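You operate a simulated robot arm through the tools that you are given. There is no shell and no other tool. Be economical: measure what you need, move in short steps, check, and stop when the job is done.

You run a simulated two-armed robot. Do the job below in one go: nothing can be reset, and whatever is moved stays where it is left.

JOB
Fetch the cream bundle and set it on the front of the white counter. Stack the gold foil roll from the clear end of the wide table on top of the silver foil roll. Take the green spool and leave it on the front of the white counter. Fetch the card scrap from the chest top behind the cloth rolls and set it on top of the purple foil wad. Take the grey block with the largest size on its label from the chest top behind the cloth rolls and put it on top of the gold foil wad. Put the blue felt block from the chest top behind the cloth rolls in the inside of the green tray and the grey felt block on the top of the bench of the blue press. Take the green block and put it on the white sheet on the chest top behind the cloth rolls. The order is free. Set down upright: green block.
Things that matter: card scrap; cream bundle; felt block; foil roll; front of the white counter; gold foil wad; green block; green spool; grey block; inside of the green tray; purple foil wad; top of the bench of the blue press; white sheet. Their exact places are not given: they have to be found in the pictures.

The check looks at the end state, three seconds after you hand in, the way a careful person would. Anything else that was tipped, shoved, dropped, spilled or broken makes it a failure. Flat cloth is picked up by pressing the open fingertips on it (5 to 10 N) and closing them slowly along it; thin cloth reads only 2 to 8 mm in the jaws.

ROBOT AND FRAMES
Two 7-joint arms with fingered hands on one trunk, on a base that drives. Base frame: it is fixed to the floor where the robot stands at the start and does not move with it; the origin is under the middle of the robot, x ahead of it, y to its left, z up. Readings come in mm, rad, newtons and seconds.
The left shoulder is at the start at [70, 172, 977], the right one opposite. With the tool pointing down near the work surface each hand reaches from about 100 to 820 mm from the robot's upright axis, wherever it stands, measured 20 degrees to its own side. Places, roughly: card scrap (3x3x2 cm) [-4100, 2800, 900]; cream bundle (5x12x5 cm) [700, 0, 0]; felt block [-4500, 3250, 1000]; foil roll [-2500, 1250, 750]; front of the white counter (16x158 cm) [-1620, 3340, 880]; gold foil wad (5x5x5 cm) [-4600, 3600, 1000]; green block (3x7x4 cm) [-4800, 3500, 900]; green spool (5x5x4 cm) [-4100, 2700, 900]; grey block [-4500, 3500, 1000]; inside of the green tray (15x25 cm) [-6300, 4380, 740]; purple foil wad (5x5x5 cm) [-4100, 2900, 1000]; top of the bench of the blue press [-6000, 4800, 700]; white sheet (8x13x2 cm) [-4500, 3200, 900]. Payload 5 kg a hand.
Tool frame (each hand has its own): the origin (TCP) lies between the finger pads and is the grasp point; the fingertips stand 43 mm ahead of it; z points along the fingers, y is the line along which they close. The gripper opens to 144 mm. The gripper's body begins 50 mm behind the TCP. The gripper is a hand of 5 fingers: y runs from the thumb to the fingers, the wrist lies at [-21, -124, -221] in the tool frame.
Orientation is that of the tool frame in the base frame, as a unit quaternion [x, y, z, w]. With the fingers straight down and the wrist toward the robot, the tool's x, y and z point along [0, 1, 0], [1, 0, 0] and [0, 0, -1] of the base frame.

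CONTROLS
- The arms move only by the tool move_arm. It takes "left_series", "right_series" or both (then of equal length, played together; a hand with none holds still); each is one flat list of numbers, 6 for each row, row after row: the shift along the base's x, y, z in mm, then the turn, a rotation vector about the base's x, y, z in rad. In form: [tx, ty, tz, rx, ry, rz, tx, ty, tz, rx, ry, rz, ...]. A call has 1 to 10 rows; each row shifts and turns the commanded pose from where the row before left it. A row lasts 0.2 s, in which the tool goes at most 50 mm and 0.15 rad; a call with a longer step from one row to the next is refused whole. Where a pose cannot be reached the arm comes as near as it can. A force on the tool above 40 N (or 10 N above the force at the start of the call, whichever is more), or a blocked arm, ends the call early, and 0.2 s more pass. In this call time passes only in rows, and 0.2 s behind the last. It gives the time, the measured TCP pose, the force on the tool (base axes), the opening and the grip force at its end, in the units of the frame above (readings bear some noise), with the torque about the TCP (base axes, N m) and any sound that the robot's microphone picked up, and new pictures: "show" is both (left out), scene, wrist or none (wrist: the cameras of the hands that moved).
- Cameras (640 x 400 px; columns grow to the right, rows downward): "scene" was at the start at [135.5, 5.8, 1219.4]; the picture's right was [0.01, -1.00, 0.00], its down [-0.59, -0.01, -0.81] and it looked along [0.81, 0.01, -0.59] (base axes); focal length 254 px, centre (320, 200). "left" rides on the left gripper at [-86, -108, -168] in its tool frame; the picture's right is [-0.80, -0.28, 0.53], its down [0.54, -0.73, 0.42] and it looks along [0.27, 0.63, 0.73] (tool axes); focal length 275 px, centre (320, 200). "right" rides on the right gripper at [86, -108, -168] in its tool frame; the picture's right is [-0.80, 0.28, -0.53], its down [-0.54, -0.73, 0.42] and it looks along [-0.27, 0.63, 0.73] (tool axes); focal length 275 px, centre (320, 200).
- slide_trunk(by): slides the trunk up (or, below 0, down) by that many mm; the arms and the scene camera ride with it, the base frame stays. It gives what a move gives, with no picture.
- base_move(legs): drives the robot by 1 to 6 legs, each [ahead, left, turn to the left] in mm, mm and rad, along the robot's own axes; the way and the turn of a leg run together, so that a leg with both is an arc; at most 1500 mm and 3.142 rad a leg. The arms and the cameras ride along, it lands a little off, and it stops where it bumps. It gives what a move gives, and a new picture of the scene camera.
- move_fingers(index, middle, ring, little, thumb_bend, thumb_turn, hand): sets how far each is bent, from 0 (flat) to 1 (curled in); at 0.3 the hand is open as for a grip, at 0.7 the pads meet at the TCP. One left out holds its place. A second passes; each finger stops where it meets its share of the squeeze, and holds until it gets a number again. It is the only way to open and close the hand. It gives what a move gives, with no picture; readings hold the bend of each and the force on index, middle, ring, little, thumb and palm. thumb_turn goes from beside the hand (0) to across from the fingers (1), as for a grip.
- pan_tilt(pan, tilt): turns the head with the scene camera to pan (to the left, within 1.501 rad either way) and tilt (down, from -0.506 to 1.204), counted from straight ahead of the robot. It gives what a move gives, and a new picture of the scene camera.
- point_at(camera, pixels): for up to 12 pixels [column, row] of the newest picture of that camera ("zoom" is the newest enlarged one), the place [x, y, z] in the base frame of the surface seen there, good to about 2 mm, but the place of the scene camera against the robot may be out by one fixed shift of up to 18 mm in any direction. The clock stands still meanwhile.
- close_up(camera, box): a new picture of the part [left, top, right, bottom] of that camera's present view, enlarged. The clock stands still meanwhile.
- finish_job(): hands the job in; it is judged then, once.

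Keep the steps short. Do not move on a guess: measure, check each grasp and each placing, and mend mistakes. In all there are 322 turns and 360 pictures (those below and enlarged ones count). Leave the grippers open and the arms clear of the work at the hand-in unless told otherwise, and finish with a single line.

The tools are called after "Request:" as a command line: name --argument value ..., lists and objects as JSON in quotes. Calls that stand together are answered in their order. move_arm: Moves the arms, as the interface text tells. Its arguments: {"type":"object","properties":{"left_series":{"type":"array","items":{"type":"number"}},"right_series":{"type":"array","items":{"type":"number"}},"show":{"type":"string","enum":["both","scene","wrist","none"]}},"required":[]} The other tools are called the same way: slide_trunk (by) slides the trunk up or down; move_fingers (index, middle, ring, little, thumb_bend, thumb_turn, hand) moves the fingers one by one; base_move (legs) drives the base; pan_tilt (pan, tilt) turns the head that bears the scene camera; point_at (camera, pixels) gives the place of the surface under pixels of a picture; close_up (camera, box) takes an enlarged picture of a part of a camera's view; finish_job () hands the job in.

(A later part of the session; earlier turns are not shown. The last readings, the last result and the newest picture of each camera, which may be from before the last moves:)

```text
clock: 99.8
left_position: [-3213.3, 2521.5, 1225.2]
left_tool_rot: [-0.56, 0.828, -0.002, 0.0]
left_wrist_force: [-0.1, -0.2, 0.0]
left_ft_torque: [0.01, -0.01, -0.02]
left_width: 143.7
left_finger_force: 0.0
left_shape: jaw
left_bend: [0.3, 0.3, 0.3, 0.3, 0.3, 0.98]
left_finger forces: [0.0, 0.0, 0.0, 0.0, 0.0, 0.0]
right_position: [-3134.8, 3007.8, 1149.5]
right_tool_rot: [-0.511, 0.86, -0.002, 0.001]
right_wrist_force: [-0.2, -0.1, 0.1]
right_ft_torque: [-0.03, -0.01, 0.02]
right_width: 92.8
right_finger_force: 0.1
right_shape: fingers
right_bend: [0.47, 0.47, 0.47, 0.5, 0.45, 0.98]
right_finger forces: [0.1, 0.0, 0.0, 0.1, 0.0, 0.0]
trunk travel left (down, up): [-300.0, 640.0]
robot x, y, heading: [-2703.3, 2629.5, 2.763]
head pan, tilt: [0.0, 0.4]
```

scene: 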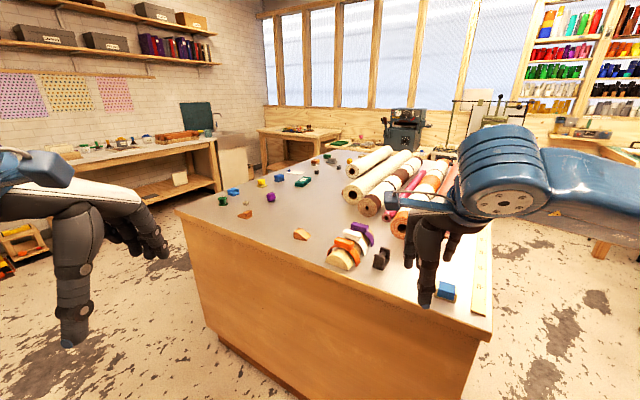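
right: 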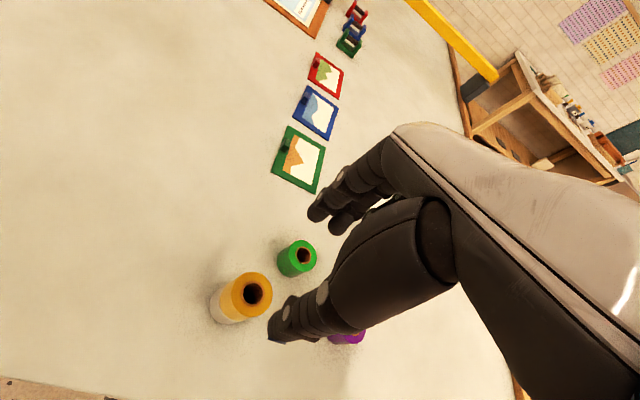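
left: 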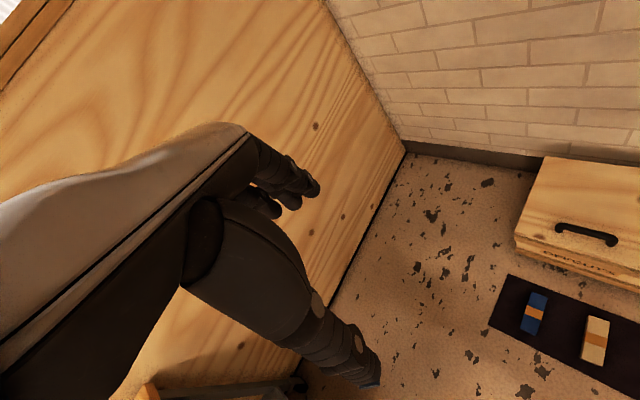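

The chest's items are on its left side. I'll enlarge that part.

Request:
close_up --camera "scene" --box '[195, 140, 355, 250]'

Request:
point_at --camera "scene" --pixels '[[182, 215], [490, 332], [233, 192], [271, 198], [302, 181], [315, 160], [246, 215], [330, 160], [222, 200], [298, 178], [262, 182], [130, 370]]'

```text
3.64 times, centred on (275, 195) of scene
```

zoom: 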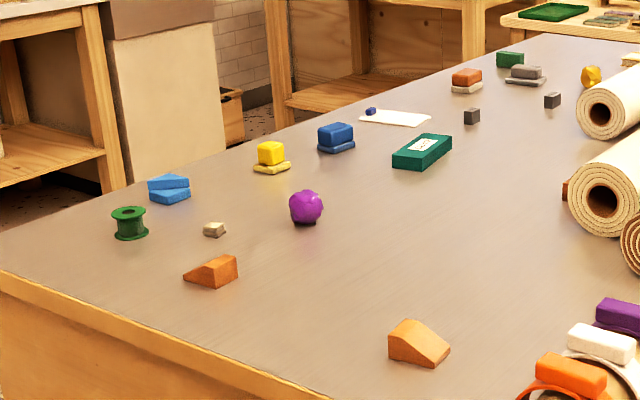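

```text
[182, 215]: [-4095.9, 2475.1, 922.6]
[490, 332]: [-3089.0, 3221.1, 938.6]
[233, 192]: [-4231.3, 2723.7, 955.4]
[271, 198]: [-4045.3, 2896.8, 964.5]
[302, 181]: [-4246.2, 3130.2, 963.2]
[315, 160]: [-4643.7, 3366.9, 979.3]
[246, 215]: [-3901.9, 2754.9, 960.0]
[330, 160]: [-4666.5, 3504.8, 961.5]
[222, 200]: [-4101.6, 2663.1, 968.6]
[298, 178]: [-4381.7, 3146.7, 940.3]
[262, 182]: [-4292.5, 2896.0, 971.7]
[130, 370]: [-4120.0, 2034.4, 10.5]
```

I'll measure the aisle on the chest's left side, between the chest and the wall bench.

Request:
point_at --camera "scene" --pixels '[[100, 160], [212, 143], [150, 205], [20, 265], [180, 200], [240, 155], [196, 175], [330, 132], [265, 150], [60, 215], [45, 240]]'

Request:
pan_tilt --pan 0.6 --tilt 0.5

```text
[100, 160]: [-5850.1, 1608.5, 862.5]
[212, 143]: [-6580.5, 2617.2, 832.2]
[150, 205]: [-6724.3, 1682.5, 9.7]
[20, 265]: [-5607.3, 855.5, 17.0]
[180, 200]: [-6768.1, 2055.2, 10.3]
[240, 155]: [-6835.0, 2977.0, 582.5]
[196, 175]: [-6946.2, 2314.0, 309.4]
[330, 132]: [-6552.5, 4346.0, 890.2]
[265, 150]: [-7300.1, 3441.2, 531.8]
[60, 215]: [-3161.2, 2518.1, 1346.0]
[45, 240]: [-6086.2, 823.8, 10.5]
```

```text
clock: 100.8
left_position: [-3212.7, 2522.3, 1225.5]
left_tool_rot: [-0.56, 0.828, -0.001, 0.001]
left_wrist_force: [-0.8, -0.3, -0.2]
left_ft_torque: [0.01, -0.02, -0.01]
left_width: 143.8
left_finger_force: 0.0
left_shape: jaw
left_bend: [0.3, 0.3, 0.3, 0.3, 0.3, 0.98]
left_finger forces: [0.0, 0.0, 0.1, 0.0, 0.1, 0.1]
right_position: [-3134.3, 3006.7, 1150.0]
right_tool_rot: [-0.51, 0.86, -0.003, 0.002]
right_wrist_force: [-0.2, 0.0, 0.3]
right_ft_torque: [0.01, 0.02, 0.04]
right_width: 92.6
right_finger_force: 0.1
right_shape: fingers
right_bend: [0.47, 0.47, 0.47, 0.5, 0.45, 0.98]
right_finger forces: [0.0, 0.0, 0.0, 0.0, 0.0, 0.0]
trunk travel left (down, up): [-300.0, 640.0]
robot x, y, heading: [-2701.8, 2622.6, 2.762]
head pan, tilt: [0.6, 0.499]
```

scene: 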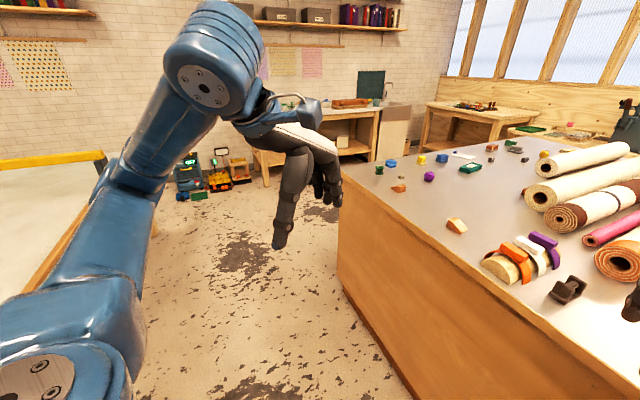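

The aisle is wide. I'll drive around the chest's near-left corner and face its left side.

Request:
base_move --legs '[[530, 627, 0], [530, 627, 0], [610, -317, 0], [0, 0, -2.126]]'

Request:
pan_tilt --pan 0 --tilt 0.75

```text
clock: 117.5
left_position: [-4409.0, 2838.8, 1225.8]
left_tool_rot: [0.443, 0.897, -0.001, -0.001]
left_wrist_force: [0.0, -0.1, -0.1]
left_ft_torque: [-0.05, -0.04, 0.0]
left_width: 143.6
left_finger_force: 0.0
left_shape: jaw
left_bend: [0.3, 0.3, 0.3, 0.3, 0.3, 0.98]
left_finger forces: [0.1, 0.1, 0.0, 0.0, 0.0, 0.0]
right_position: [-4032.8, 2523.2, 1149.2]
right_tool_rot: [0.496, 0.869, -0.001, -0.001]
right_wrist_force: [0.7, 1.1, -0.5]
right_ft_torque: [-0.04, 0.01, -0.01]
right_width: 92.5
right_finger_force: 0.1
right_shape: fingers
right_bend: [0.47, 0.47, 0.47, 0.5, 0.45, 0.98]
right_finger forces: [0.0, 0.0, 0.1, 0.0, 0.1, 0.1]
trunk travel left (down, up): [-300.0, 640.0]
robot x, y, heading: [-4582.4, 2348.7, 0.657]
head pan, tilt: [0.6, 0.499]
```

scene: 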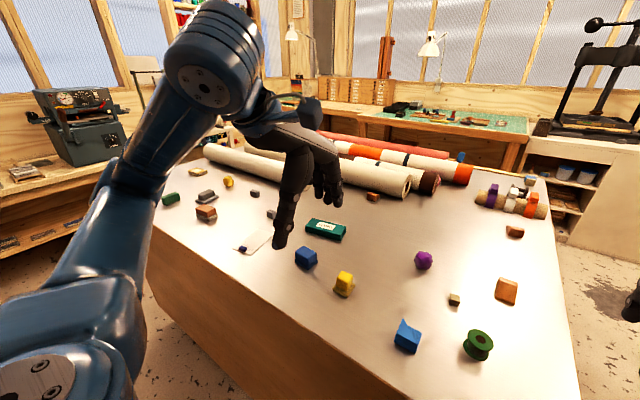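

```text
clock: 118.5
left_position: [-4410.3, 2838.6, 1225.4]
left_tool_rot: [0.443, 0.896, -0.001, 0.0]
left_wrist_force: [-0.7, 0.2, -0.3]
left_ft_torque: [0.0, -0.03, 0.03]
left_width: 144.0
left_finger_force: 0.0
left_shape: jaw
left_bend: [0.3, 0.3, 0.3, 0.3, 0.3, 0.98]
left_finger forces: [0.0, 0.0, 0.0, 0.0, 0.0, 0.1]
right_position: [-4032.9, 2523.8, 1150.9]
right_tool_rot: [0.496, 0.868, -0.002, -0.001]
right_wrist_force: [-0.7, 0.2, 0.1]
right_ft_torque: [0.0, 0.05, 0.0]
right_width: 92.7
right_finger_force: 0.0
right_shape: fingers
right_bend: [0.47, 0.47, 0.47, 0.5, 0.45, 0.98]
right_finger forces: [0.1, 0.1, 0.1, 0.1, 0.0, 0.0]
trunk travel left (down, up): [-300.0, 640.0]
robot x, y, heading: [-4586.6, 2348.2, 0.656]
head pan, tilt: [0.0, 0.75]
```

scene: 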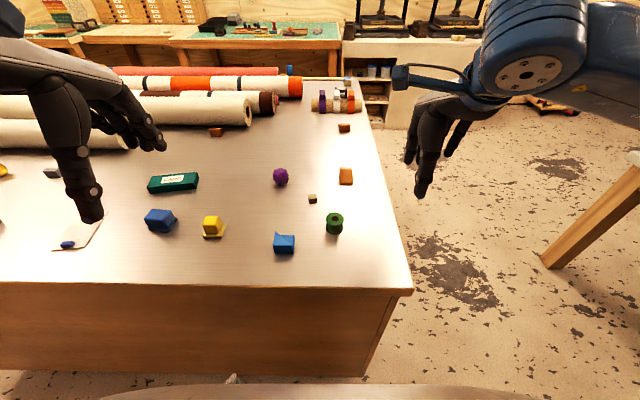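

The card scrap is at (312,198), the purple wad at (280,176) and the spool at (334,222). I'll measure them and take a right-hand picture.

Request:
point_at --camera "scene" --pixels '[[312, 197], [280, 175], [334, 218], [284, 243], [346, 176], [330, 250], [213, 225], [300, 220], [345, 130]]'

Request:
move_arm --right_series '[0, 0, -2, 0, 0, 0]' --show "wrist"

Request:
close_up --camera "scene" --box '[240, 150, 380, 260]'

```text
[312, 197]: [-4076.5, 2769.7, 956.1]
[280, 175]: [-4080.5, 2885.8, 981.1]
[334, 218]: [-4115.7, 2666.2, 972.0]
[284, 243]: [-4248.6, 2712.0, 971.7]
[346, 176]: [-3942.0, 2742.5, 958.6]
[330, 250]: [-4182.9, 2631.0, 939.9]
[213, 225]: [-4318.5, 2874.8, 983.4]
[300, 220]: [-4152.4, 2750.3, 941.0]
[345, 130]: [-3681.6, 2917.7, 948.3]
```

```text
clock: 118.9
left_position: [-4410.0, 2838.8, 1224.7]
left_tool_rot: [0.442, 0.897, -0.001, -0.001]
left_wrist_force: [0.0, -1.2, -0.4]
left_ft_torque: [0.04, -0.01, 0.02]
left_width: 143.9
left_finger_force: 0.0
left_shape: jaw
left_bend: [0.3, 0.3, 0.3, 0.3, 0.3, 0.98]
left_finger forces: [0.0, 0.0, 0.2, 0.1, 0.0, 0.1]
right_position: [-4032.7, 2522.1, 1148.5]
right_tool_rot: [0.496, 0.869, -0.004, -0.001]
right_wrist_force: [0.2, 0.9, 0.6]
right_ft_torque: [0.02, 0.03, -0.02]
right_width: 92.5
right_finger_force: 0.1
right_shape: fingers
right_bend: [0.47, 0.47, 0.47, 0.5, 0.45, 0.98]
right_finger forces: [0.0, 0.0, 0.0, 0.0, 0.0, 0.0]
trunk travel left (down, up): [-300.0, 640.0]
robot x, y, heading: [-4581.6, 2351.1, 0.654]
head pan, tilt: [0.0, 0.75]
```

right: 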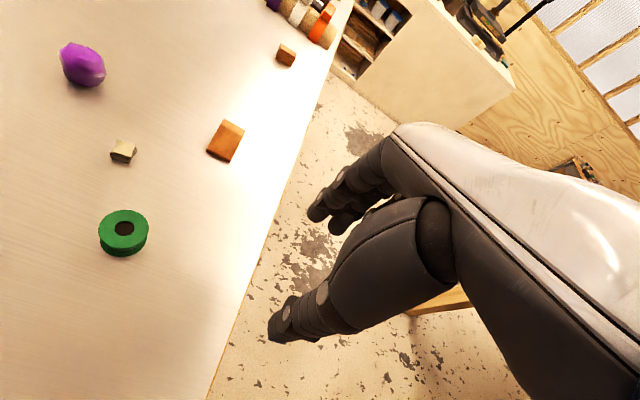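

```text
3.64 times, centred on (310, 205) of scene
```

zoom: 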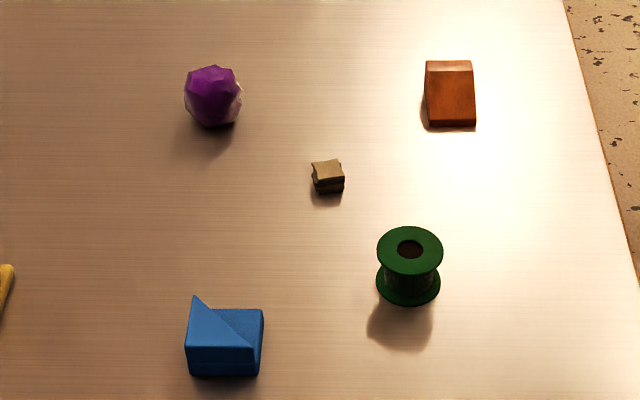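

Request:
close_up --camera "right" --box '[90, 120, 170, 170]'

Request:
point_at --camera "right" --pixels '[[84, 58], [70, 50], [100, 68], [80, 83], [82, 44], [60, 62], [124, 213], [102, 228], [147, 222], [120, 245], [200, 290], [85, 95]]'

Request:
point_at --camera "zoom" --pixels '[[255, 180], [210, 200], [300, 220], [235, 250], [280, 160], [360, 240], [200, 260], [330, 320]]'

```text
8.00 times, centred on (130, 145) of right
```

zoom: 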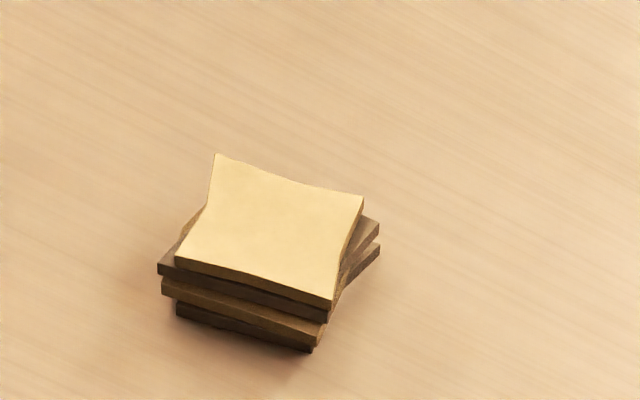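

```text
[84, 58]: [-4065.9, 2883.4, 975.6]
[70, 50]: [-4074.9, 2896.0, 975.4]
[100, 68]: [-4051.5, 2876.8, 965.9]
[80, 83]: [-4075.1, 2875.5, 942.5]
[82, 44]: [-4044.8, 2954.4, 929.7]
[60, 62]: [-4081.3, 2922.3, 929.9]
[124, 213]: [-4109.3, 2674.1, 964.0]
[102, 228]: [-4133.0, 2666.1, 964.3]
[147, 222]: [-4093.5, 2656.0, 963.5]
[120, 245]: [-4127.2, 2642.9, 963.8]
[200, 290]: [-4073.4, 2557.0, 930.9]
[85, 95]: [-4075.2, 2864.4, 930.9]
```

```text
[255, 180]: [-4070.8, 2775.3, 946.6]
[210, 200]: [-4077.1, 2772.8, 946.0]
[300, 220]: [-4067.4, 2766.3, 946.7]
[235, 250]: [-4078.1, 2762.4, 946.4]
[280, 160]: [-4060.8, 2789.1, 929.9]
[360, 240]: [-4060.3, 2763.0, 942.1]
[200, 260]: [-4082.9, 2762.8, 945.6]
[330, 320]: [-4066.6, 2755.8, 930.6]
```

The chest top is at z 930. The card scrap is centred at about (-4073,2768) with its top at 946.5, and its edges lie near -34° and 56°. I'll move the right hand above it, turned +0.44.

Request:
move_arm --right_series '[-6.7, 41, -20, 0, 0, 0.073, -6.7, 41, -20, 0, 0, 0.073, -6.7, 41, -20, 0, 0, 0.073, -6.7, 41, -20, 0, 0, 0.073, -6.7, 41, -20, 0, 0, 0.073, -6.7, 41, -20, 0, 0, 0.075]' --show "wrist"

Request:
close_up --camera "right" --box '[140, 200, 340, 350]'

```text
clock: 120.3
left_position: [-4409.0, 2840.7, 1224.0]
left_tool_rot: [0.443, 0.897, -0.002, 0.0]
left_wrist_force: [-0.1, -0.1, -0.8]
left_ft_torque: [-0.08, -0.02, -0.01]
left_width: 143.7
left_finger_force: 0.1
left_shape: jaw
left_bend: [0.3, 0.3, 0.3, 0.3, 0.3, 0.98]
left_finger forces: [0.0, 0.0, 0.1, 0.1, 0.0, 0.0]
right_position: [-4073.7, 2770.9, 1024.4]
right_tool_rot: [0.294, 0.956, -0.002, -0.001]
right_wrist_force: [-1.1, 0.1, 0.5]
right_ft_torque: [-0.03, -0.01, -0.02]
right_width: 92.7
right_finger_force: 0.0
right_shape: fingers
right_bend: [0.47, 0.47, 0.47, 0.5, 0.45, 0.98]
right_finger forces: [0.0, 0.0, 0.0, 0.0, 0.0, 0.0]
trunk travel left (down, up): [-300.0, 640.0]
robot x, y, heading: [-4584.0, 2351.4, 0.651]
head pan, tilt: [0.0, 0.75]
```

right: 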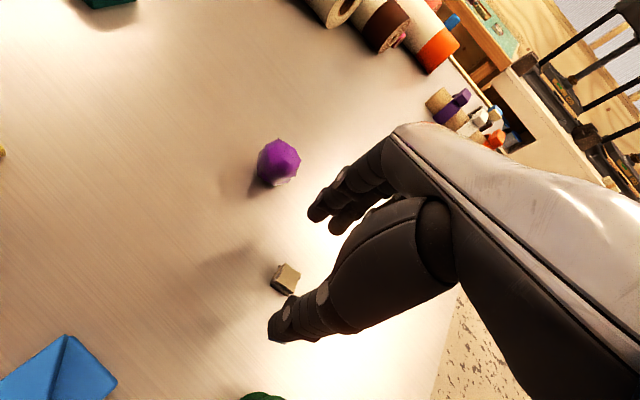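

```text
2.67 times, centred on (240, 275) of right
```

zoom: 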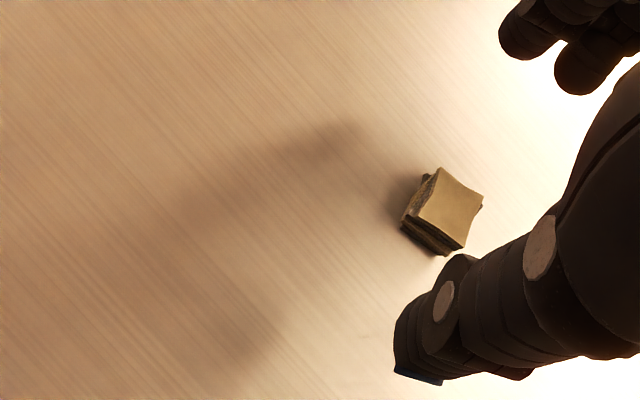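

I'll measure the scrap's corners and the wad from this closer view.

Request:
point_at --camera "zoom" --pixels '[[441, 172], [478, 204], [455, 244], [420, 212], [448, 208]]'

Request:
point_at --camera "right" --pixels '[[279, 148], [290, 152], [297, 160], [275, 155], [284, 163], [265, 160], [280, 172], [290, 178], [280, 142], [299, 170]]'

Request:
close_up --camera "right" --box '[245, 130, 315, 195]'

```text
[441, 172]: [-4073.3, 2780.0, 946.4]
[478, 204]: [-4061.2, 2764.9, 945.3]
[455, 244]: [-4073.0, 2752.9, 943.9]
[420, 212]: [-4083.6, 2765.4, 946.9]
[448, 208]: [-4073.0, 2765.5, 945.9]
```

```text
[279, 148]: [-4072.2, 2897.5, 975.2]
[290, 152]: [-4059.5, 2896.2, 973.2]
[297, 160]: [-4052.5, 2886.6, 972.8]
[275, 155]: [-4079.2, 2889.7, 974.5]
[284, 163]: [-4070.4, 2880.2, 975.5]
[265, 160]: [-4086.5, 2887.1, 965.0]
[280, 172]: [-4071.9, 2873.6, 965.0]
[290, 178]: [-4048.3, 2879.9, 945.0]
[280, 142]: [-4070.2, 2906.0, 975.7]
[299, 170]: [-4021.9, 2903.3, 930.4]
```

```text
6.15 times, centred on (280, 162) of right
```

zoom: 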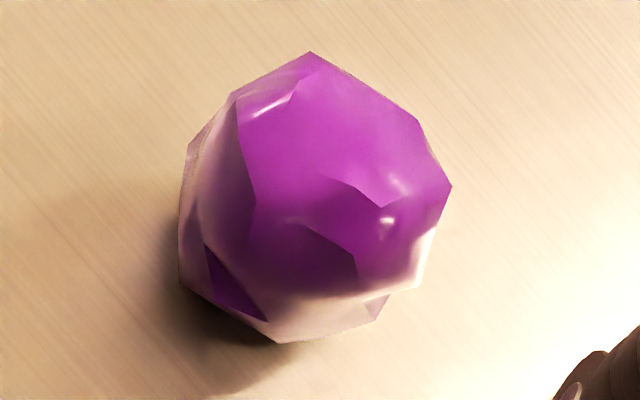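

The wad's top is a nearly flat facet at z≈975. I'll map its outline.

Request:
point_at --camera "zoom" --pixels '[[312, 62], [245, 105], [410, 125], [442, 185], [260, 190], [330, 180], [330, 120], [385, 200], [310, 215], [350, 245], [400, 240]]'

```text
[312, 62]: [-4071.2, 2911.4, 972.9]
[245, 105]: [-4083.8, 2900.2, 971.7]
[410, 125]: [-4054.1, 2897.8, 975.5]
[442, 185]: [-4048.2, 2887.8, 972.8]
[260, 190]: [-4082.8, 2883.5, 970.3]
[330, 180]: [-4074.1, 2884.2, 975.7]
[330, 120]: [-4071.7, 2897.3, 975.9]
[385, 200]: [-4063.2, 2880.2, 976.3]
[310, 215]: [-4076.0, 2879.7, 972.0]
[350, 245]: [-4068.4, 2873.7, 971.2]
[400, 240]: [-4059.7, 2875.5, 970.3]
```

The facet's centre is (-4067,2891,975). The scrap's side faces have a normal near 40-45°, so I'll turn back 0.2 rad, centre over the scrap and descend to about z 978.

Request:
move_arm --right_series '[0.5, -3, -10, 0, 0, -0.1, 0.3, -2, -12, 0, 0, -0.1, 0, 0, -12, 0, 0, 0, 0, 0, -10, 0, 0, 0]' --show "wrist"

Request:
close_up --camera "right" --box '[200, 180, 400, 350]'

```text
clock: 121.3
left_position: [-4409.5, 2840.0, 1225.1]
left_tool_rot: [0.443, 0.897, 0.0, -0.001]
left_wrist_force: [-0.1, 0.6, -0.3]
left_ft_torque: [-0.03, 0.0, 0.03]
left_width: 143.6
left_finger_force: 0.2
left_shape: jaw
left_bend: [0.3, 0.3, 0.3, 0.3, 0.3, 0.98]
left_finger forces: [0.1, 0.0, 0.0, 0.1, 0.0, 0.0]
right_position: [-4071.7, 2764.8, 984.7]
right_tool_rot: [0.388, 0.922, -0.003, -0.002]
right_wrist_force: [-0.2, -0.3, -0.1]
right_ft_torque: [0.01, -0.01, -0.01]
right_width: 92.6
right_finger_force: 0.2
right_shape: fingers
right_bend: [0.47, 0.47, 0.47, 0.5, 0.45, 0.98]
right_finger forces: [0.0, 0.1, 0.0, 0.1, 0.0, 0.0]
trunk travel left (down, up): [-300.0, 640.0]
robot x, y, heading: [-4582.4, 2348.5, 0.656]
head pan, tilt: [0.0, 0.75]
```

right: 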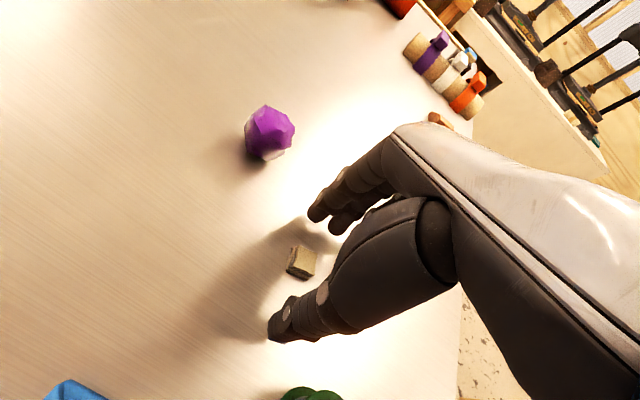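

```text
2.35 times, centred on (300, 265) of right
```

zoom: 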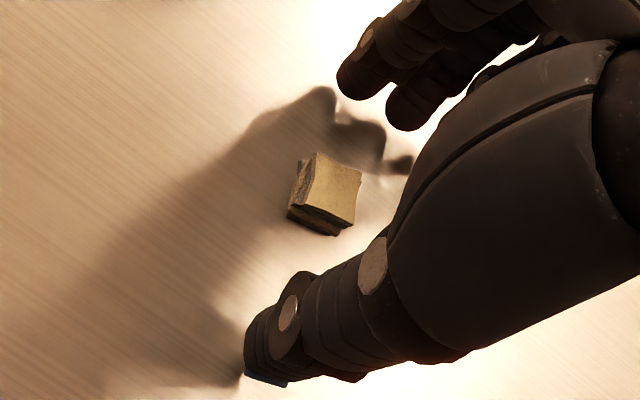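

It's well centred. I'll lower 6 mm more and close the thumb, index and middle slowly.

Request:
move_arm --right_series '[-1, 1, -3, 0, 0, 0, 0, 0, -3, 0, 0, 0]' --show "none"

Request:
move_fingers --hand "right" --index 0.6 --middle 0.6 --thumb_bend 0.58

Request:
close_up --camera "right" --box '[200, 180, 400, 350]'

```text
clock: 121.9
left_position: [-4409.7, 2839.5, 1226.5]
left_tool_rot: [0.442, 0.897, -0.001, 0.0]
left_wrist_force: [-0.9, 0.7, 0.2]
left_ft_torque: [-0.02, -0.01, -0.01]
left_width: 143.8
left_finger_force: 0.0
left_shape: jaw
left_bend: [0.3, 0.3, 0.3, 0.3, 0.3, 0.98]
left_finger forces: [0.0, 0.0, 0.0, 0.1, 0.1, 0.1]
right_position: [-4073.1, 2765.0, 978.4]
right_tool_rot: [0.388, 0.922, -0.002, -0.001]
right_wrist_force: [0.6, -0.7, 2.9]
right_ft_torque: [0.18, -0.16, 0.03]
right_width: 92.6
right_finger_force: 1.9
right_shape: fingers
right_bend: [0.47, 0.47, 0.47, 0.5, 0.45, 0.98]
right_finger forces: [0.0, 3.2, 0.1, 0.0, 0.0, 0.0]
trunk travel left (down, up): [-300.0, 640.0]
robot x, y, heading: [-4586.1, 2349.8, 0.652]
head pan, tilt: [0.0, 0.75]
```

```text
clock: 122.9
left_position: [-4409.0, 2838.9, 1225.2]
left_tool_rot: [0.444, 0.896, -0.001, 0.0]
left_wrist_force: [0.1, -0.5, -0.1]
left_ft_torque: [-0.04, 0.02, 0.01]
left_width: 144.0
left_finger_force: 0.0
left_shape: jaw
left_bend: [0.3, 0.3, 0.3, 0.3, 0.3, 0.98]
left_finger forces: [0.1, 0.0, 0.1, 0.0, 0.0, 0.0]
right_position: [-4073.2, 2764.4, 979.5]
right_tool_rot: [0.388, 0.922, -0.002, -0.001]
right_wrist_force: [0.7, -0.9, 0.1]
right_ft_torque: [0.01, 0.01, -0.03]
right_width: 48.6
right_finger_force: 0.0
right_shape: fingers
right_bend: [0.6, 0.6, 0.47, 0.5, 0.57, 0.98]
right_finger forces: [0.0, 0.1, 0.0, 0.1, 0.0, 0.1]
trunk travel left (down, up): [-300.0, 640.0]
robot x, y, heading: [-4585.2, 2348.4, 0.655]
head pan, tilt: [0.0, 0.75]
```

```text
2.35 times, centred on (300, 265) of right
```

zoom: 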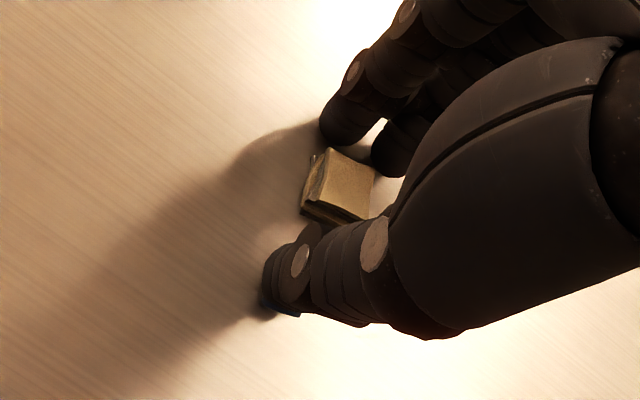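

The middle fingertip brushed the surface at 3 N, which confirms the height. I'll close on the scrap.

Request:
move_fingers --hand "right" --index 0.72 --middle 0.72 --thumb_bend 0.7

Request:
close_up --camera "right" --box '[200, 180, 400, 350]'

```text
clock: 123.9
left_position: [-4410.0, 2839.3, 1226.6]
left_tool_rot: [0.443, 0.896, -0.001, 0.0]
left_wrist_force: [0.2, 0.1, 0.7]
left_ft_torque: [0.03, 0.02, 0.02]
left_width: 143.7
left_finger_force: 0.1
left_shape: jaw
left_bend: [0.3, 0.3, 0.3, 0.3, 0.3, 0.98]
left_finger forces: [0.0, 0.1, 0.1, 0.0, 0.0, 0.0]
right_position: [-4073.6, 2764.5, 979.2]
right_tool_rot: [0.388, 0.921, -0.003, -0.001]
right_wrist_force: [0.7, -0.5, -0.5]
right_ft_torque: [0.01, -0.02, 0.0]
right_width: 25.5
right_finger_force: 12.0
right_shape: fingers
right_bend: [0.71, 0.71, 0.47, 0.5, 0.63, 0.96]
right_finger forces: [7.9, 3.9, 0.0, 0.0, 11.7, 0.0]
trunk travel left (down, up): [-300.0, 640.0]
robot x, y, heading: [-4581.2, 2348.5, 0.654]
head pan, tilt: [0.0, 0.75]
```

```text
2.35 times, centred on (300, 265) of right
```

zoom: 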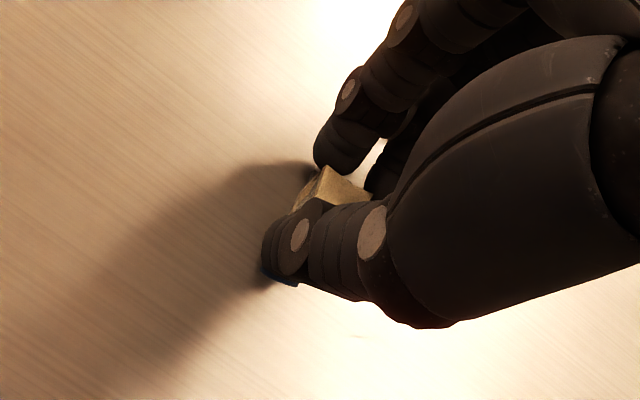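

The grip reads 12 N at width 25.5. I'll lift.

Request:
move_arm --right_series '[0, 0, 8, 0, 0, 0, 0, 0, 20, 0, 0, 0, 0, 0, 30, 0, 0, 0, 0, 0, 40, 0, 0, 0]' --show "wrist"

Request:
close_up --camera "right" --box '[260, 210, 360, 300]'

```text
clock: 124.9
left_position: [-4410.9, 2838.9, 1225.6]
left_tool_rot: [0.443, 0.897, 0.0, 0.0]
left_wrist_force: [0.1, -0.2, -0.2]
left_ft_torque: [0.02, -0.04, -0.01]
left_width: 144.2
left_finger_force: 0.1
left_shape: jaw
left_bend: [0.3, 0.3, 0.3, 0.3, 0.3, 0.98]
left_finger forces: [0.1, 0.0, 0.0, 0.0, 0.0, 0.0]
right_position: [-4076.5, 2766.0, 1075.6]
right_tool_rot: [0.387, 0.922, -0.002, 0.0]
right_wrist_force: [-1.6, -0.6, -0.2]
right_ft_torque: [0.0, -0.01, 0.01]
right_width: 25.2
right_finger_force: 11.8
right_shape: fingers
right_bend: [0.71, 0.71, 0.47, 0.5, 0.63, 0.96]
right_finger forces: [7.9, 4.0, 0.0, 0.1, 11.7, 0.1]
trunk travel left (down, up): [-300.0, 640.0]
robot x, y, heading: [-4587.1, 2346.8, 0.656]
head pan, tilt: [0.0, 0.75]
```

right: 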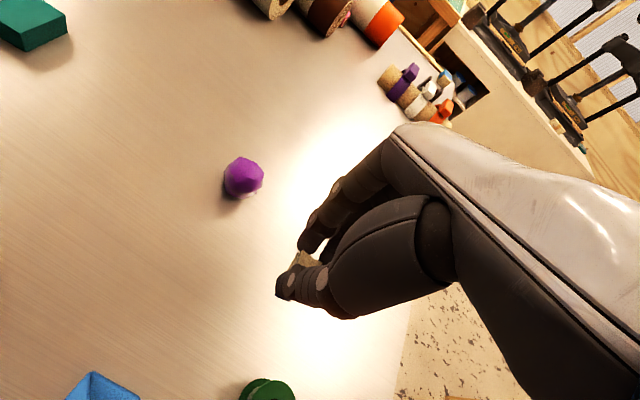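

```text
4.44 times, centred on (310, 255) of right
```

zoom: 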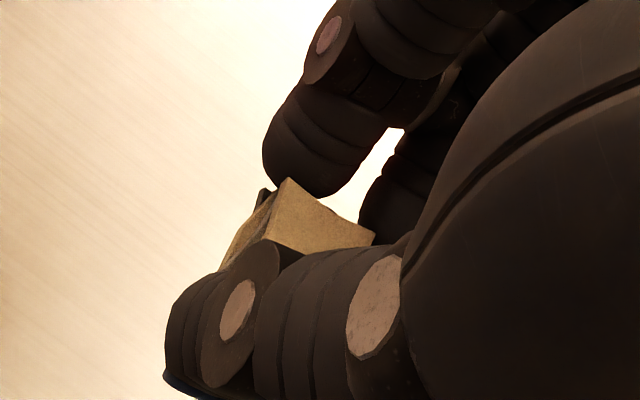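

The scrap is held flat. I'll measure where it sits in the hand.

Request:
point_at --camera "zoom" --pixels '[[285, 186], [366, 238], [310, 225], [283, 235], [325, 215], [238, 245], [340, 243]]'

```text
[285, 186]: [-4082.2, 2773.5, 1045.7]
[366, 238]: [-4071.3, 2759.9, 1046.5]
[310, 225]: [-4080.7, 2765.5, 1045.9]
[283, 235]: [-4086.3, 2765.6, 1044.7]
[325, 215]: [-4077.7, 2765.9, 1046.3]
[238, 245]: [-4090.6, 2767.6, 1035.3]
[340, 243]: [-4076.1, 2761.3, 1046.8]
```

The scrap's centre is at TCP + (-5,-5.5). I'll carry it over the wad's facet, with the TCP at (-4062,2896.5), and down to z≈1032.

Request:
move_arm --right_series '[3.6, 32.6, 0, 0, 0, 0, 3.6, 32.6, 0, 0, 0, 0, 3.6, 32.6, 0, 0, 0, 0, 3.7, 32.7, 0, 0, 0, 0, 0, 0, -22, 0, 0, 0, 0, 0, -20, 0, 0, 0]' --show "wrist"

Request:
close_up --camera "right" --box '[240, 200, 370, 310]'

Request:
close_up --camera "scene" --box '[220, 120, 340, 210]'

```text
clock: 126.3
left_position: [-4410.7, 2840.1, 1225.3]
left_tool_rot: [0.443, 0.896, 0.0, 0.0]
left_wrist_force: [0.3, 0.3, 0.0]
left_ft_torque: [0.03, 0.04, 0.01]
left_width: 143.6
left_finger_force: 0.1
left_shape: jaw
left_bend: [0.3, 0.3, 0.3, 0.3, 0.3, 0.98]
left_finger forces: [0.0, 0.1, 0.0, 0.2, 0.0, 0.0]
right_position: [-4060.4, 2895.7, 1034.5]
right_tool_rot: [0.387, 0.922, -0.002, -0.001]
right_wrist_force: [0.4, 0.5, -0.8]
right_ft_torque: [0.01, 0.0, 0.01]
right_width: 25.3
right_finger_force: 11.3
right_shape: fingers
right_bend: [0.71, 0.71, 0.47, 0.5, 0.63, 0.96]
right_finger forces: [8.0, 3.9, 0.1, 0.0, 11.7, 0.0]
trunk travel left (down, up): [-300.0, 640.0]
robot x, y, heading: [-4579.7, 2348.9, 0.652]
head pan, tilt: [0.0, 0.75]
```

right: 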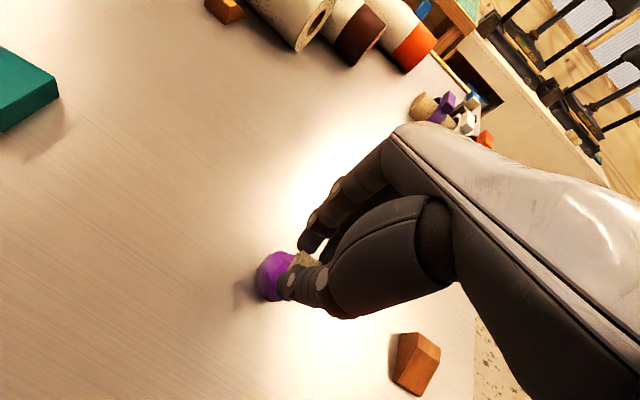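

```text
3.64 times, centred on (305, 255) of right
```

zoom: 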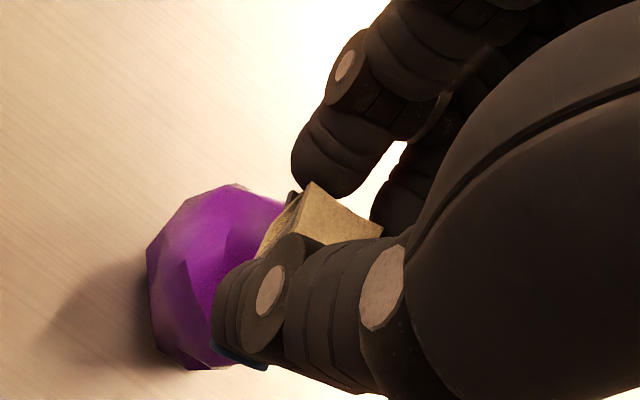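

```text
4.44 times, centred on (280, 165) of scene
```

zoom: 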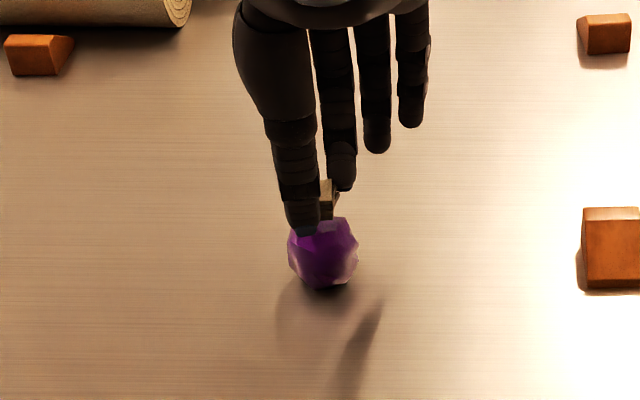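

The scrap's centre is about (-4065,2890), over the facet's middle. I'll lower slowly.

Request:
move_arm --right_series '[0, 0, -5, 0, 0, 0, 0, 0, -2, 0, 0, 0]' --show "none"

Request:
move_arm --right_series '[0, 0, -2, 0, 0, 0]' --show "wrist"

Request:
close_up --camera "right" --box '[240, 200, 370, 310]'

```text
clock: 126.9
left_position: [-4409.6, 2839.2, 1225.5]
left_tool_rot: [0.443, 0.897, -0.001, 0.0]
left_wrist_force: [0.4, -0.3, -1.1]
left_ft_torque: [-0.01, 0.0, 0.0]
left_width: 143.7
left_finger_force: 0.0
left_shape: jaw
left_bend: [0.3, 0.3, 0.3, 0.3, 0.3, 0.98]
left_finger forces: [0.0, 0.0, 0.0, 0.1, 0.0, 0.0]
right_position: [-4060.1, 2895.9, 1025.5]
right_tool_rot: [0.388, 0.921, -0.002, -0.001]
right_wrist_force: [0.5, 0.3, -0.5]
right_ft_torque: [0.02, 0.01, 0.02]
right_width: 25.3
right_finger_force: 11.8
right_shape: fingers
right_bend: [0.71, 0.71, 0.47, 0.5, 0.63, 0.96]
right_finger forces: [7.8, 3.9, 0.1, 0.1, 11.6, 0.0]
trunk travel left (down, up): [-300.0, 640.0]
robot x, y, heading: [-4581.5, 2349.5, 0.654]
head pan, tilt: [0.0, 0.75]
```

```text
clock: 127.3
left_position: [-4409.6, 2838.9, 1225.0]
left_tool_rot: [0.443, 0.896, 0.0, 0.0]
left_wrist_force: [0.2, -0.2, 0.2]
left_ft_torque: [-0.02, 0.01, 0.01]
left_width: 143.9
left_finger_force: 0.1
left_shape: jaw
left_bend: [0.3, 0.3, 0.3, 0.3, 0.3, 0.98]
left_finger forces: [0.0, 0.0, 0.0, 0.0, 0.1, 0.1]
right_position: [-4059.9, 2896.4, 1024.7]
right_tool_rot: [0.388, 0.922, -0.003, -0.001]
right_wrist_force: [0.7, 0.3, 0.8]
right_ft_torque: [0.02, 0.0, -0.02]
right_width: 25.1
right_finger_force: 11.6
right_shape: fingers
right_bend: [0.71, 0.71, 0.47, 0.5, 0.63, 0.96]
right_finger forces: [7.9, 3.9, 0.0, 0.1, 11.5, 0.0]
trunk travel left (down, up): [-300.0, 640.0]
robot x, y, heading: [-4584.9, 2344.0, 0.653]
head pan, tilt: [0.0, 0.75]
```

right: 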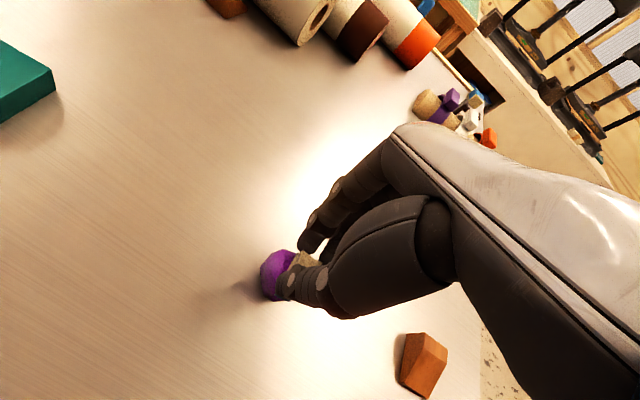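

```text
3.64 times, centred on (305, 255) of right
```

zoom: 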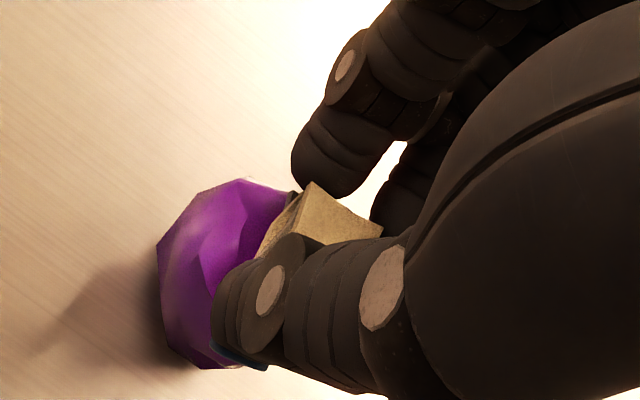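

Request:
point_at --camera "zoom" --pixels '[[312, 192], [370, 235], [325, 220], [278, 235], [240, 190], [270, 205], [220, 250], [195, 205], [200, 320]]'

```text
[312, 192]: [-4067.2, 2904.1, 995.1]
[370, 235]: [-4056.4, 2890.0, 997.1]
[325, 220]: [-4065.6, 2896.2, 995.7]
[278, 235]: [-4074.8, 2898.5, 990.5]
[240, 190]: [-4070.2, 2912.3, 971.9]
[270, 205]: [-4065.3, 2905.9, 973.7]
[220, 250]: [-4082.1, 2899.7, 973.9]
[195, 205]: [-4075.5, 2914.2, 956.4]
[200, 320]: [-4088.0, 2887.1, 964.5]
```

The scrap's centre is (-4067,2890.5), right over the facet with about 4 mm of gap. I'll lower until it touches.

Request:
move_arm --right_series '[0, 0, -2, 0, 0, 0, 0, 0, -1, 0, 0, 0]' --show "none"

Request:
move_arm --right_series '[0, 0, -1.5, 0, 0, 0]' --show "none"

```text
clock: 127.9
left_position: [-4410.1, 2839.2, 1225.6]
left_tool_rot: [0.443, 0.896, 0.0, 0.0]
left_wrist_force: [-0.5, -0.7, 0.3]
left_ft_torque: [-0.02, -0.01, -0.04]
left_width: 143.8
left_finger_force: 0.0
left_shape: jaw
left_bend: [0.3, 0.3, 0.3, 0.3, 0.3, 0.98]
left_finger forces: [0.0, 0.0, 0.0, 0.1, 0.0, 0.0]
right_position: [-4059.7, 2897.3, 1021.5]
right_tool_rot: [0.388, 0.922, -0.003, -0.001]
right_wrist_force: [-0.4, -1.4, -0.1]
right_ft_torque: [0.01, 0.02, 0.0]
right_width: 25.1
right_finger_force: 11.6
right_shape: fingers
right_bend: [0.71, 0.71, 0.47, 0.5, 0.63, 0.96]
right_finger forces: [8.0, 3.9, 0.0, 0.0, 11.6, 0.1]
trunk travel left (down, up): [-300.0, 640.0]
robot x, y, heading: [-4582.3, 2350.9, 0.646]
head pan, tilt: [0.0, 0.75]
```

```text
clock: 128.3
left_position: [-4410.3, 2839.6, 1225.1]
left_tool_rot: [0.443, 0.896, 0.0, 0.0]
left_wrist_force: [0.3, -0.3, -0.9]
left_ft_torque: [-0.02, 0.03, 0.01]
left_width: 144.1
left_finger_force: 0.1
left_shape: jaw
left_bend: [0.3, 0.3, 0.3, 0.3, 0.3, 0.98]
left_finger forces: [0.1, 0.0, 0.0, 0.0, 0.0, 0.1]
right_position: [-4060.0, 2895.7, 1020.9]
right_tool_rot: [0.388, 0.922, -0.003, -0.001]
right_wrist_force: [-0.1, -0.1, 1.7]
right_ft_torque: [-0.01, 0.05, 0.0]
right_width: 25.2
right_finger_force: 11.8
right_shape: fingers
right_bend: [0.71, 0.71, 0.47, 0.5, 0.63, 0.96]
right_finger forces: [8.0, 3.8, 0.1, 0.1, 11.3, 0.1]
trunk travel left (down, up): [-300.0, 640.0]
robot x, y, heading: [-4583.7, 2350.2, 0.654]
head pan, tilt: [0.0, 0.75]
```

Request:
move_arm --right_series '[0, 0, -1, 0, 0, 0]' --show "none"

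```text
clock: 128.7
left_position: [-4408.4, 2838.7, 1226.2]
left_tool_rot: [0.444, 0.896, -0.001, 0.0]
left_wrist_force: [0.4, -0.5, 1.0]
left_ft_torque: [0.01, 0.02, -0.03]
left_width: 143.6
left_finger_force: 0.0
left_shape: jaw
left_bend: [0.3, 0.3, 0.3, 0.3, 0.3, 0.98]
left_finger forces: [0.0, 0.1, 0.0, 0.0, 0.0, 0.0]
right_position: [-4060.3, 2896.1, 1019.7]
right_tool_rot: [0.389, 0.921, -0.002, 0.0]
right_wrist_force: [0.9, 0.8, 4.9]
right_ft_torque: [0.0, 0.07, 0.0]
right_width: 25.0
right_finger_force: 12.0
right_shape: fingers
right_bend: [0.71, 0.71, 0.47, 0.5, 0.64, 0.96]
right_finger forces: [8.7, 4.1, 0.1, 0.0, 11.1, 0.0]
trunk travel left (down, up): [-300.0, 640.0]
robot x, y, heading: [-4582.2, 2349.7, 0.651]
head pan, tilt: [0.0, 0.75]
```

Contact reads 5 N. I'll release in small stages, keeping both sides even.

Request:
move_fingers --hand "right" --index 0.68 --middle 0.68 --thumb_bend 0.6

Request:
move_fingers --hand "right" --index 0.58 --middle 0.58 --thumb_bend 0.52

Request:
move_arm --right_series '[0, 0, 8, 0, 0, 0, 0, 0, 20, 0, 0, 0, 0, 0, 35, 0, 0, 0, 0, 0, 40, 0, 0, 0]' --show "wrist"

Request:
close_up --camera "scene" --box '[240, 130, 340, 210]'

```text
clock: 129.7
left_position: [-4410.0, 2838.1, 1226.9]
left_tool_rot: [0.443, 0.896, 0.0, 0.0]
left_wrist_force: [1.0, 0.0, -0.5]
left_ft_torque: [-0.02, 0.01, 0.01]
left_width: 143.8
left_finger_force: 0.0
left_shape: jaw
left_bend: [0.3, 0.3, 0.3, 0.3, 0.3, 0.98]
left_finger forces: [0.0, 0.0, 0.1, 0.1, 0.0, 0.0]
right_position: [-4059.3, 2895.8, 1020.9]
right_tool_rot: [0.388, 0.922, -0.002, -0.001]
right_wrist_force: [0.0, 0.1, -0.1]
right_ft_torque: [0.02, -0.03, 0.02]
right_width: 28.9
right_finger_force: 0.6
right_shape: fingers
right_bend: [0.68, 0.68, 0.47, 0.5, 0.6, 0.97]
right_finger forces: [0.3, 0.0, 0.1, 0.0, 0.3, 0.1]
trunk travel left (down, up): [-300.0, 640.0]
robot x, y, heading: [-4581.8, 2348.3, 0.649]
head pan, tilt: [0.0, 0.75]
```

```text
clock: 130.7
left_position: [-4409.5, 2838.9, 1225.6]
left_tool_rot: [0.443, 0.896, -0.001, -0.001]
left_wrist_force: [0.1, -0.3, -0.5]
left_ft_torque: [-0.02, 0.02, 0.02]
left_width: 143.9
left_finger_force: 0.0
left_shape: jaw
left_bend: [0.3, 0.3, 0.3, 0.3, 0.3, 0.98]
left_finger forces: [0.0, 0.1, 0.0, 0.0, 0.1, 0.1]
right_position: [-4058.5, 2896.3, 1019.2]
right_tool_rot: [0.388, 0.921, -0.003, -0.001]
right_wrist_force: [-0.1, 0.6, -0.6]
right_ft_torque: [0.0, -0.06, 0.01]
right_width: 61.6
right_finger_force: 0.1
right_shape: fingers
right_bend: [0.57, 0.57, 0.47, 0.5, 0.52, 0.97]
right_finger forces: [0.0, 0.0, 0.1, 0.0, 0.1, 0.1]
trunk travel left (down, up): [-300.0, 640.0]
robot x, y, heading: [-4584.0, 2348.1, 0.652]
head pan, tilt: [0.0, 0.75]
```

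```text
clock: 131.7
left_position: [-4410.4, 2838.2, 1225.1]
left_tool_rot: [0.443, 0.896, -0.001, 0.0]
left_wrist_force: [-0.9, -0.4, -0.6]
left_ft_torque: [0.02, 0.0, -0.03]
left_width: 144.1
left_finger_force: 0.1
left_shape: jaw
left_bend: [0.3, 0.3, 0.3, 0.3, 0.3, 0.98]
left_finger forces: [0.0, 0.1, 0.1, 0.1, 0.0, 0.0]
right_position: [-4057.5, 2895.4, 1125.4]
right_tool_rot: [0.388, 0.922, -0.003, 0.0]
right_wrist_force: [0.0, -0.6, 0.0]
right_ft_torque: [0.02, -0.05, -0.03]
right_width: 61.7
right_finger_force: 0.0
right_shape: fingers
right_bend: [0.57, 0.57, 0.47, 0.5, 0.52, 0.97]
right_finger forces: [0.0, 0.1, 0.0, 0.0, 0.0, 0.0]
trunk travel left (down, up): [-300.0, 640.0]
robot x, y, heading: [-4584.5, 2348.3, 0.653]
head pan, tilt: [0.0, 0.75]
```

right: 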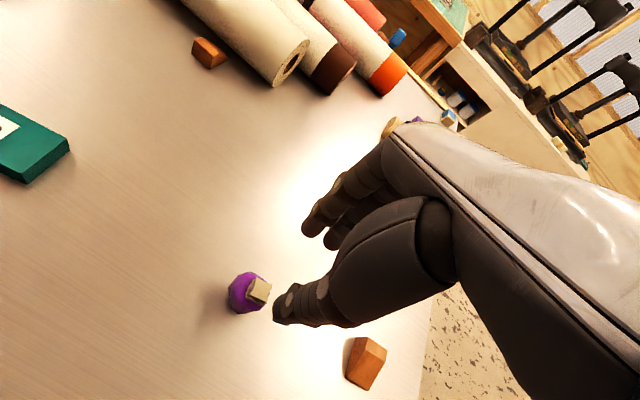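

```text
5.00 times, centred on (290, 170) of scene
```

zoom: 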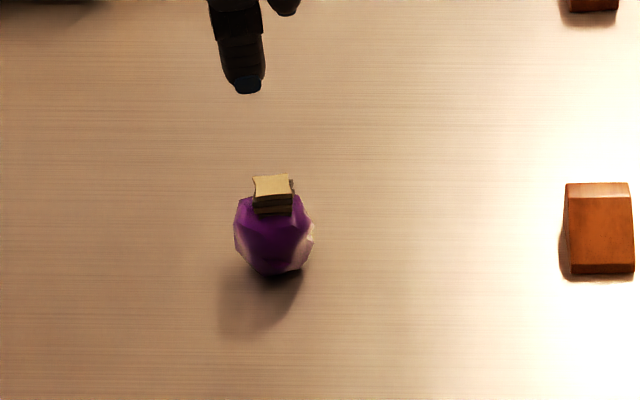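

The card scrap rests well on the purple wad. I'll pull the right hand back and shift the base 750 mm left along the chest to see the far cluster.

Request:
move_arm --right_series '[-32, -25, 8, 0, 0, -0.04, -32, -25, 8, 0, 0, -0.04, -32, -25, 8, 0, 0, -0.04, -32, -25, 8, 0, 0, -0.04, -32, -25, 8, 0, 0, -0.04]' --show "none"

Request:
base_move --legs '[[0, 750, 0]]'

```text
clock: 132.9
left_position: [-4411.3, 2839.4, 1225.8]
left_tool_rot: [0.443, 0.896, -0.001, -0.001]
left_wrist_force: [-0.2, 0.1, 0.1]
left_ft_torque: [0.01, -0.04, -0.01]
left_width: 143.9
left_finger_force: 0.1
left_shape: jaw
left_bend: [0.3, 0.3, 0.3, 0.3, 0.3, 0.98]
left_finger forces: [0.0, 0.0, 0.0, 0.0, 0.1, 0.1]
right_position: [-4217.7, 2771.8, 1163.3]
right_tool_rot: [0.479, 0.878, -0.002, -0.001]
right_wrist_force: [-0.2, 0.2, -0.6]
right_ft_torque: [0.03, -0.01, -0.02]
right_width: 62.1
right_finger_force: 0.0
right_shape: fingers
right_bend: [0.57, 0.57, 0.47, 0.5, 0.52, 0.97]
right_finger forces: [0.1, 0.0, 0.0, 0.0, 0.0, 0.1]
trunk travel left (down, up): [-300.0, 640.0]
robot x, y, heading: [-4582.8, 2345.0, 0.651]
head pan, tilt: [0.0, 0.75]
```

```text
clock: 136.9
left_position: [-4851.8, 3420.3, 1225.4]
left_tool_rot: [0.445, 0.895, -0.001, 0.0]
left_wrist_force: [-0.5, 1.1, -0.4]
left_ft_torque: [-0.03, 0.03, -0.01]
left_width: 143.8
left_finger_force: 0.0
left_shape: jaw
left_bend: [0.3, 0.3, 0.3, 0.3, 0.3, 0.98]
left_finger forces: [0.1, 0.1, 0.0, 0.1, 0.0, 0.0]
right_position: [-4657.4, 3352.4, 1163.3]
right_tool_rot: [0.479, 0.878, -0.001, -0.001]
right_wrist_force: [0.6, -0.4, 0.3]
right_ft_torque: [-0.04, -0.05, 0.02]
right_width: 62.0
right_finger_force: 0.1
right_shape: fingers
right_bend: [0.57, 0.57, 0.47, 0.5, 0.52, 0.97]
right_finger forces: [0.1, 0.1, 0.1, 0.0, 0.0, 0.0]
trunk travel left (down, up): [-300.0, 640.0]
robot x, y, heading: [-5029.5, 2933.4, 0.651]
head pan, tilt: [0.0, 0.75]
```

scene: 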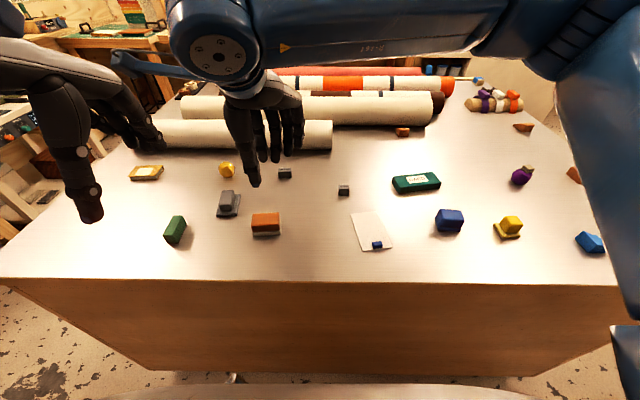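

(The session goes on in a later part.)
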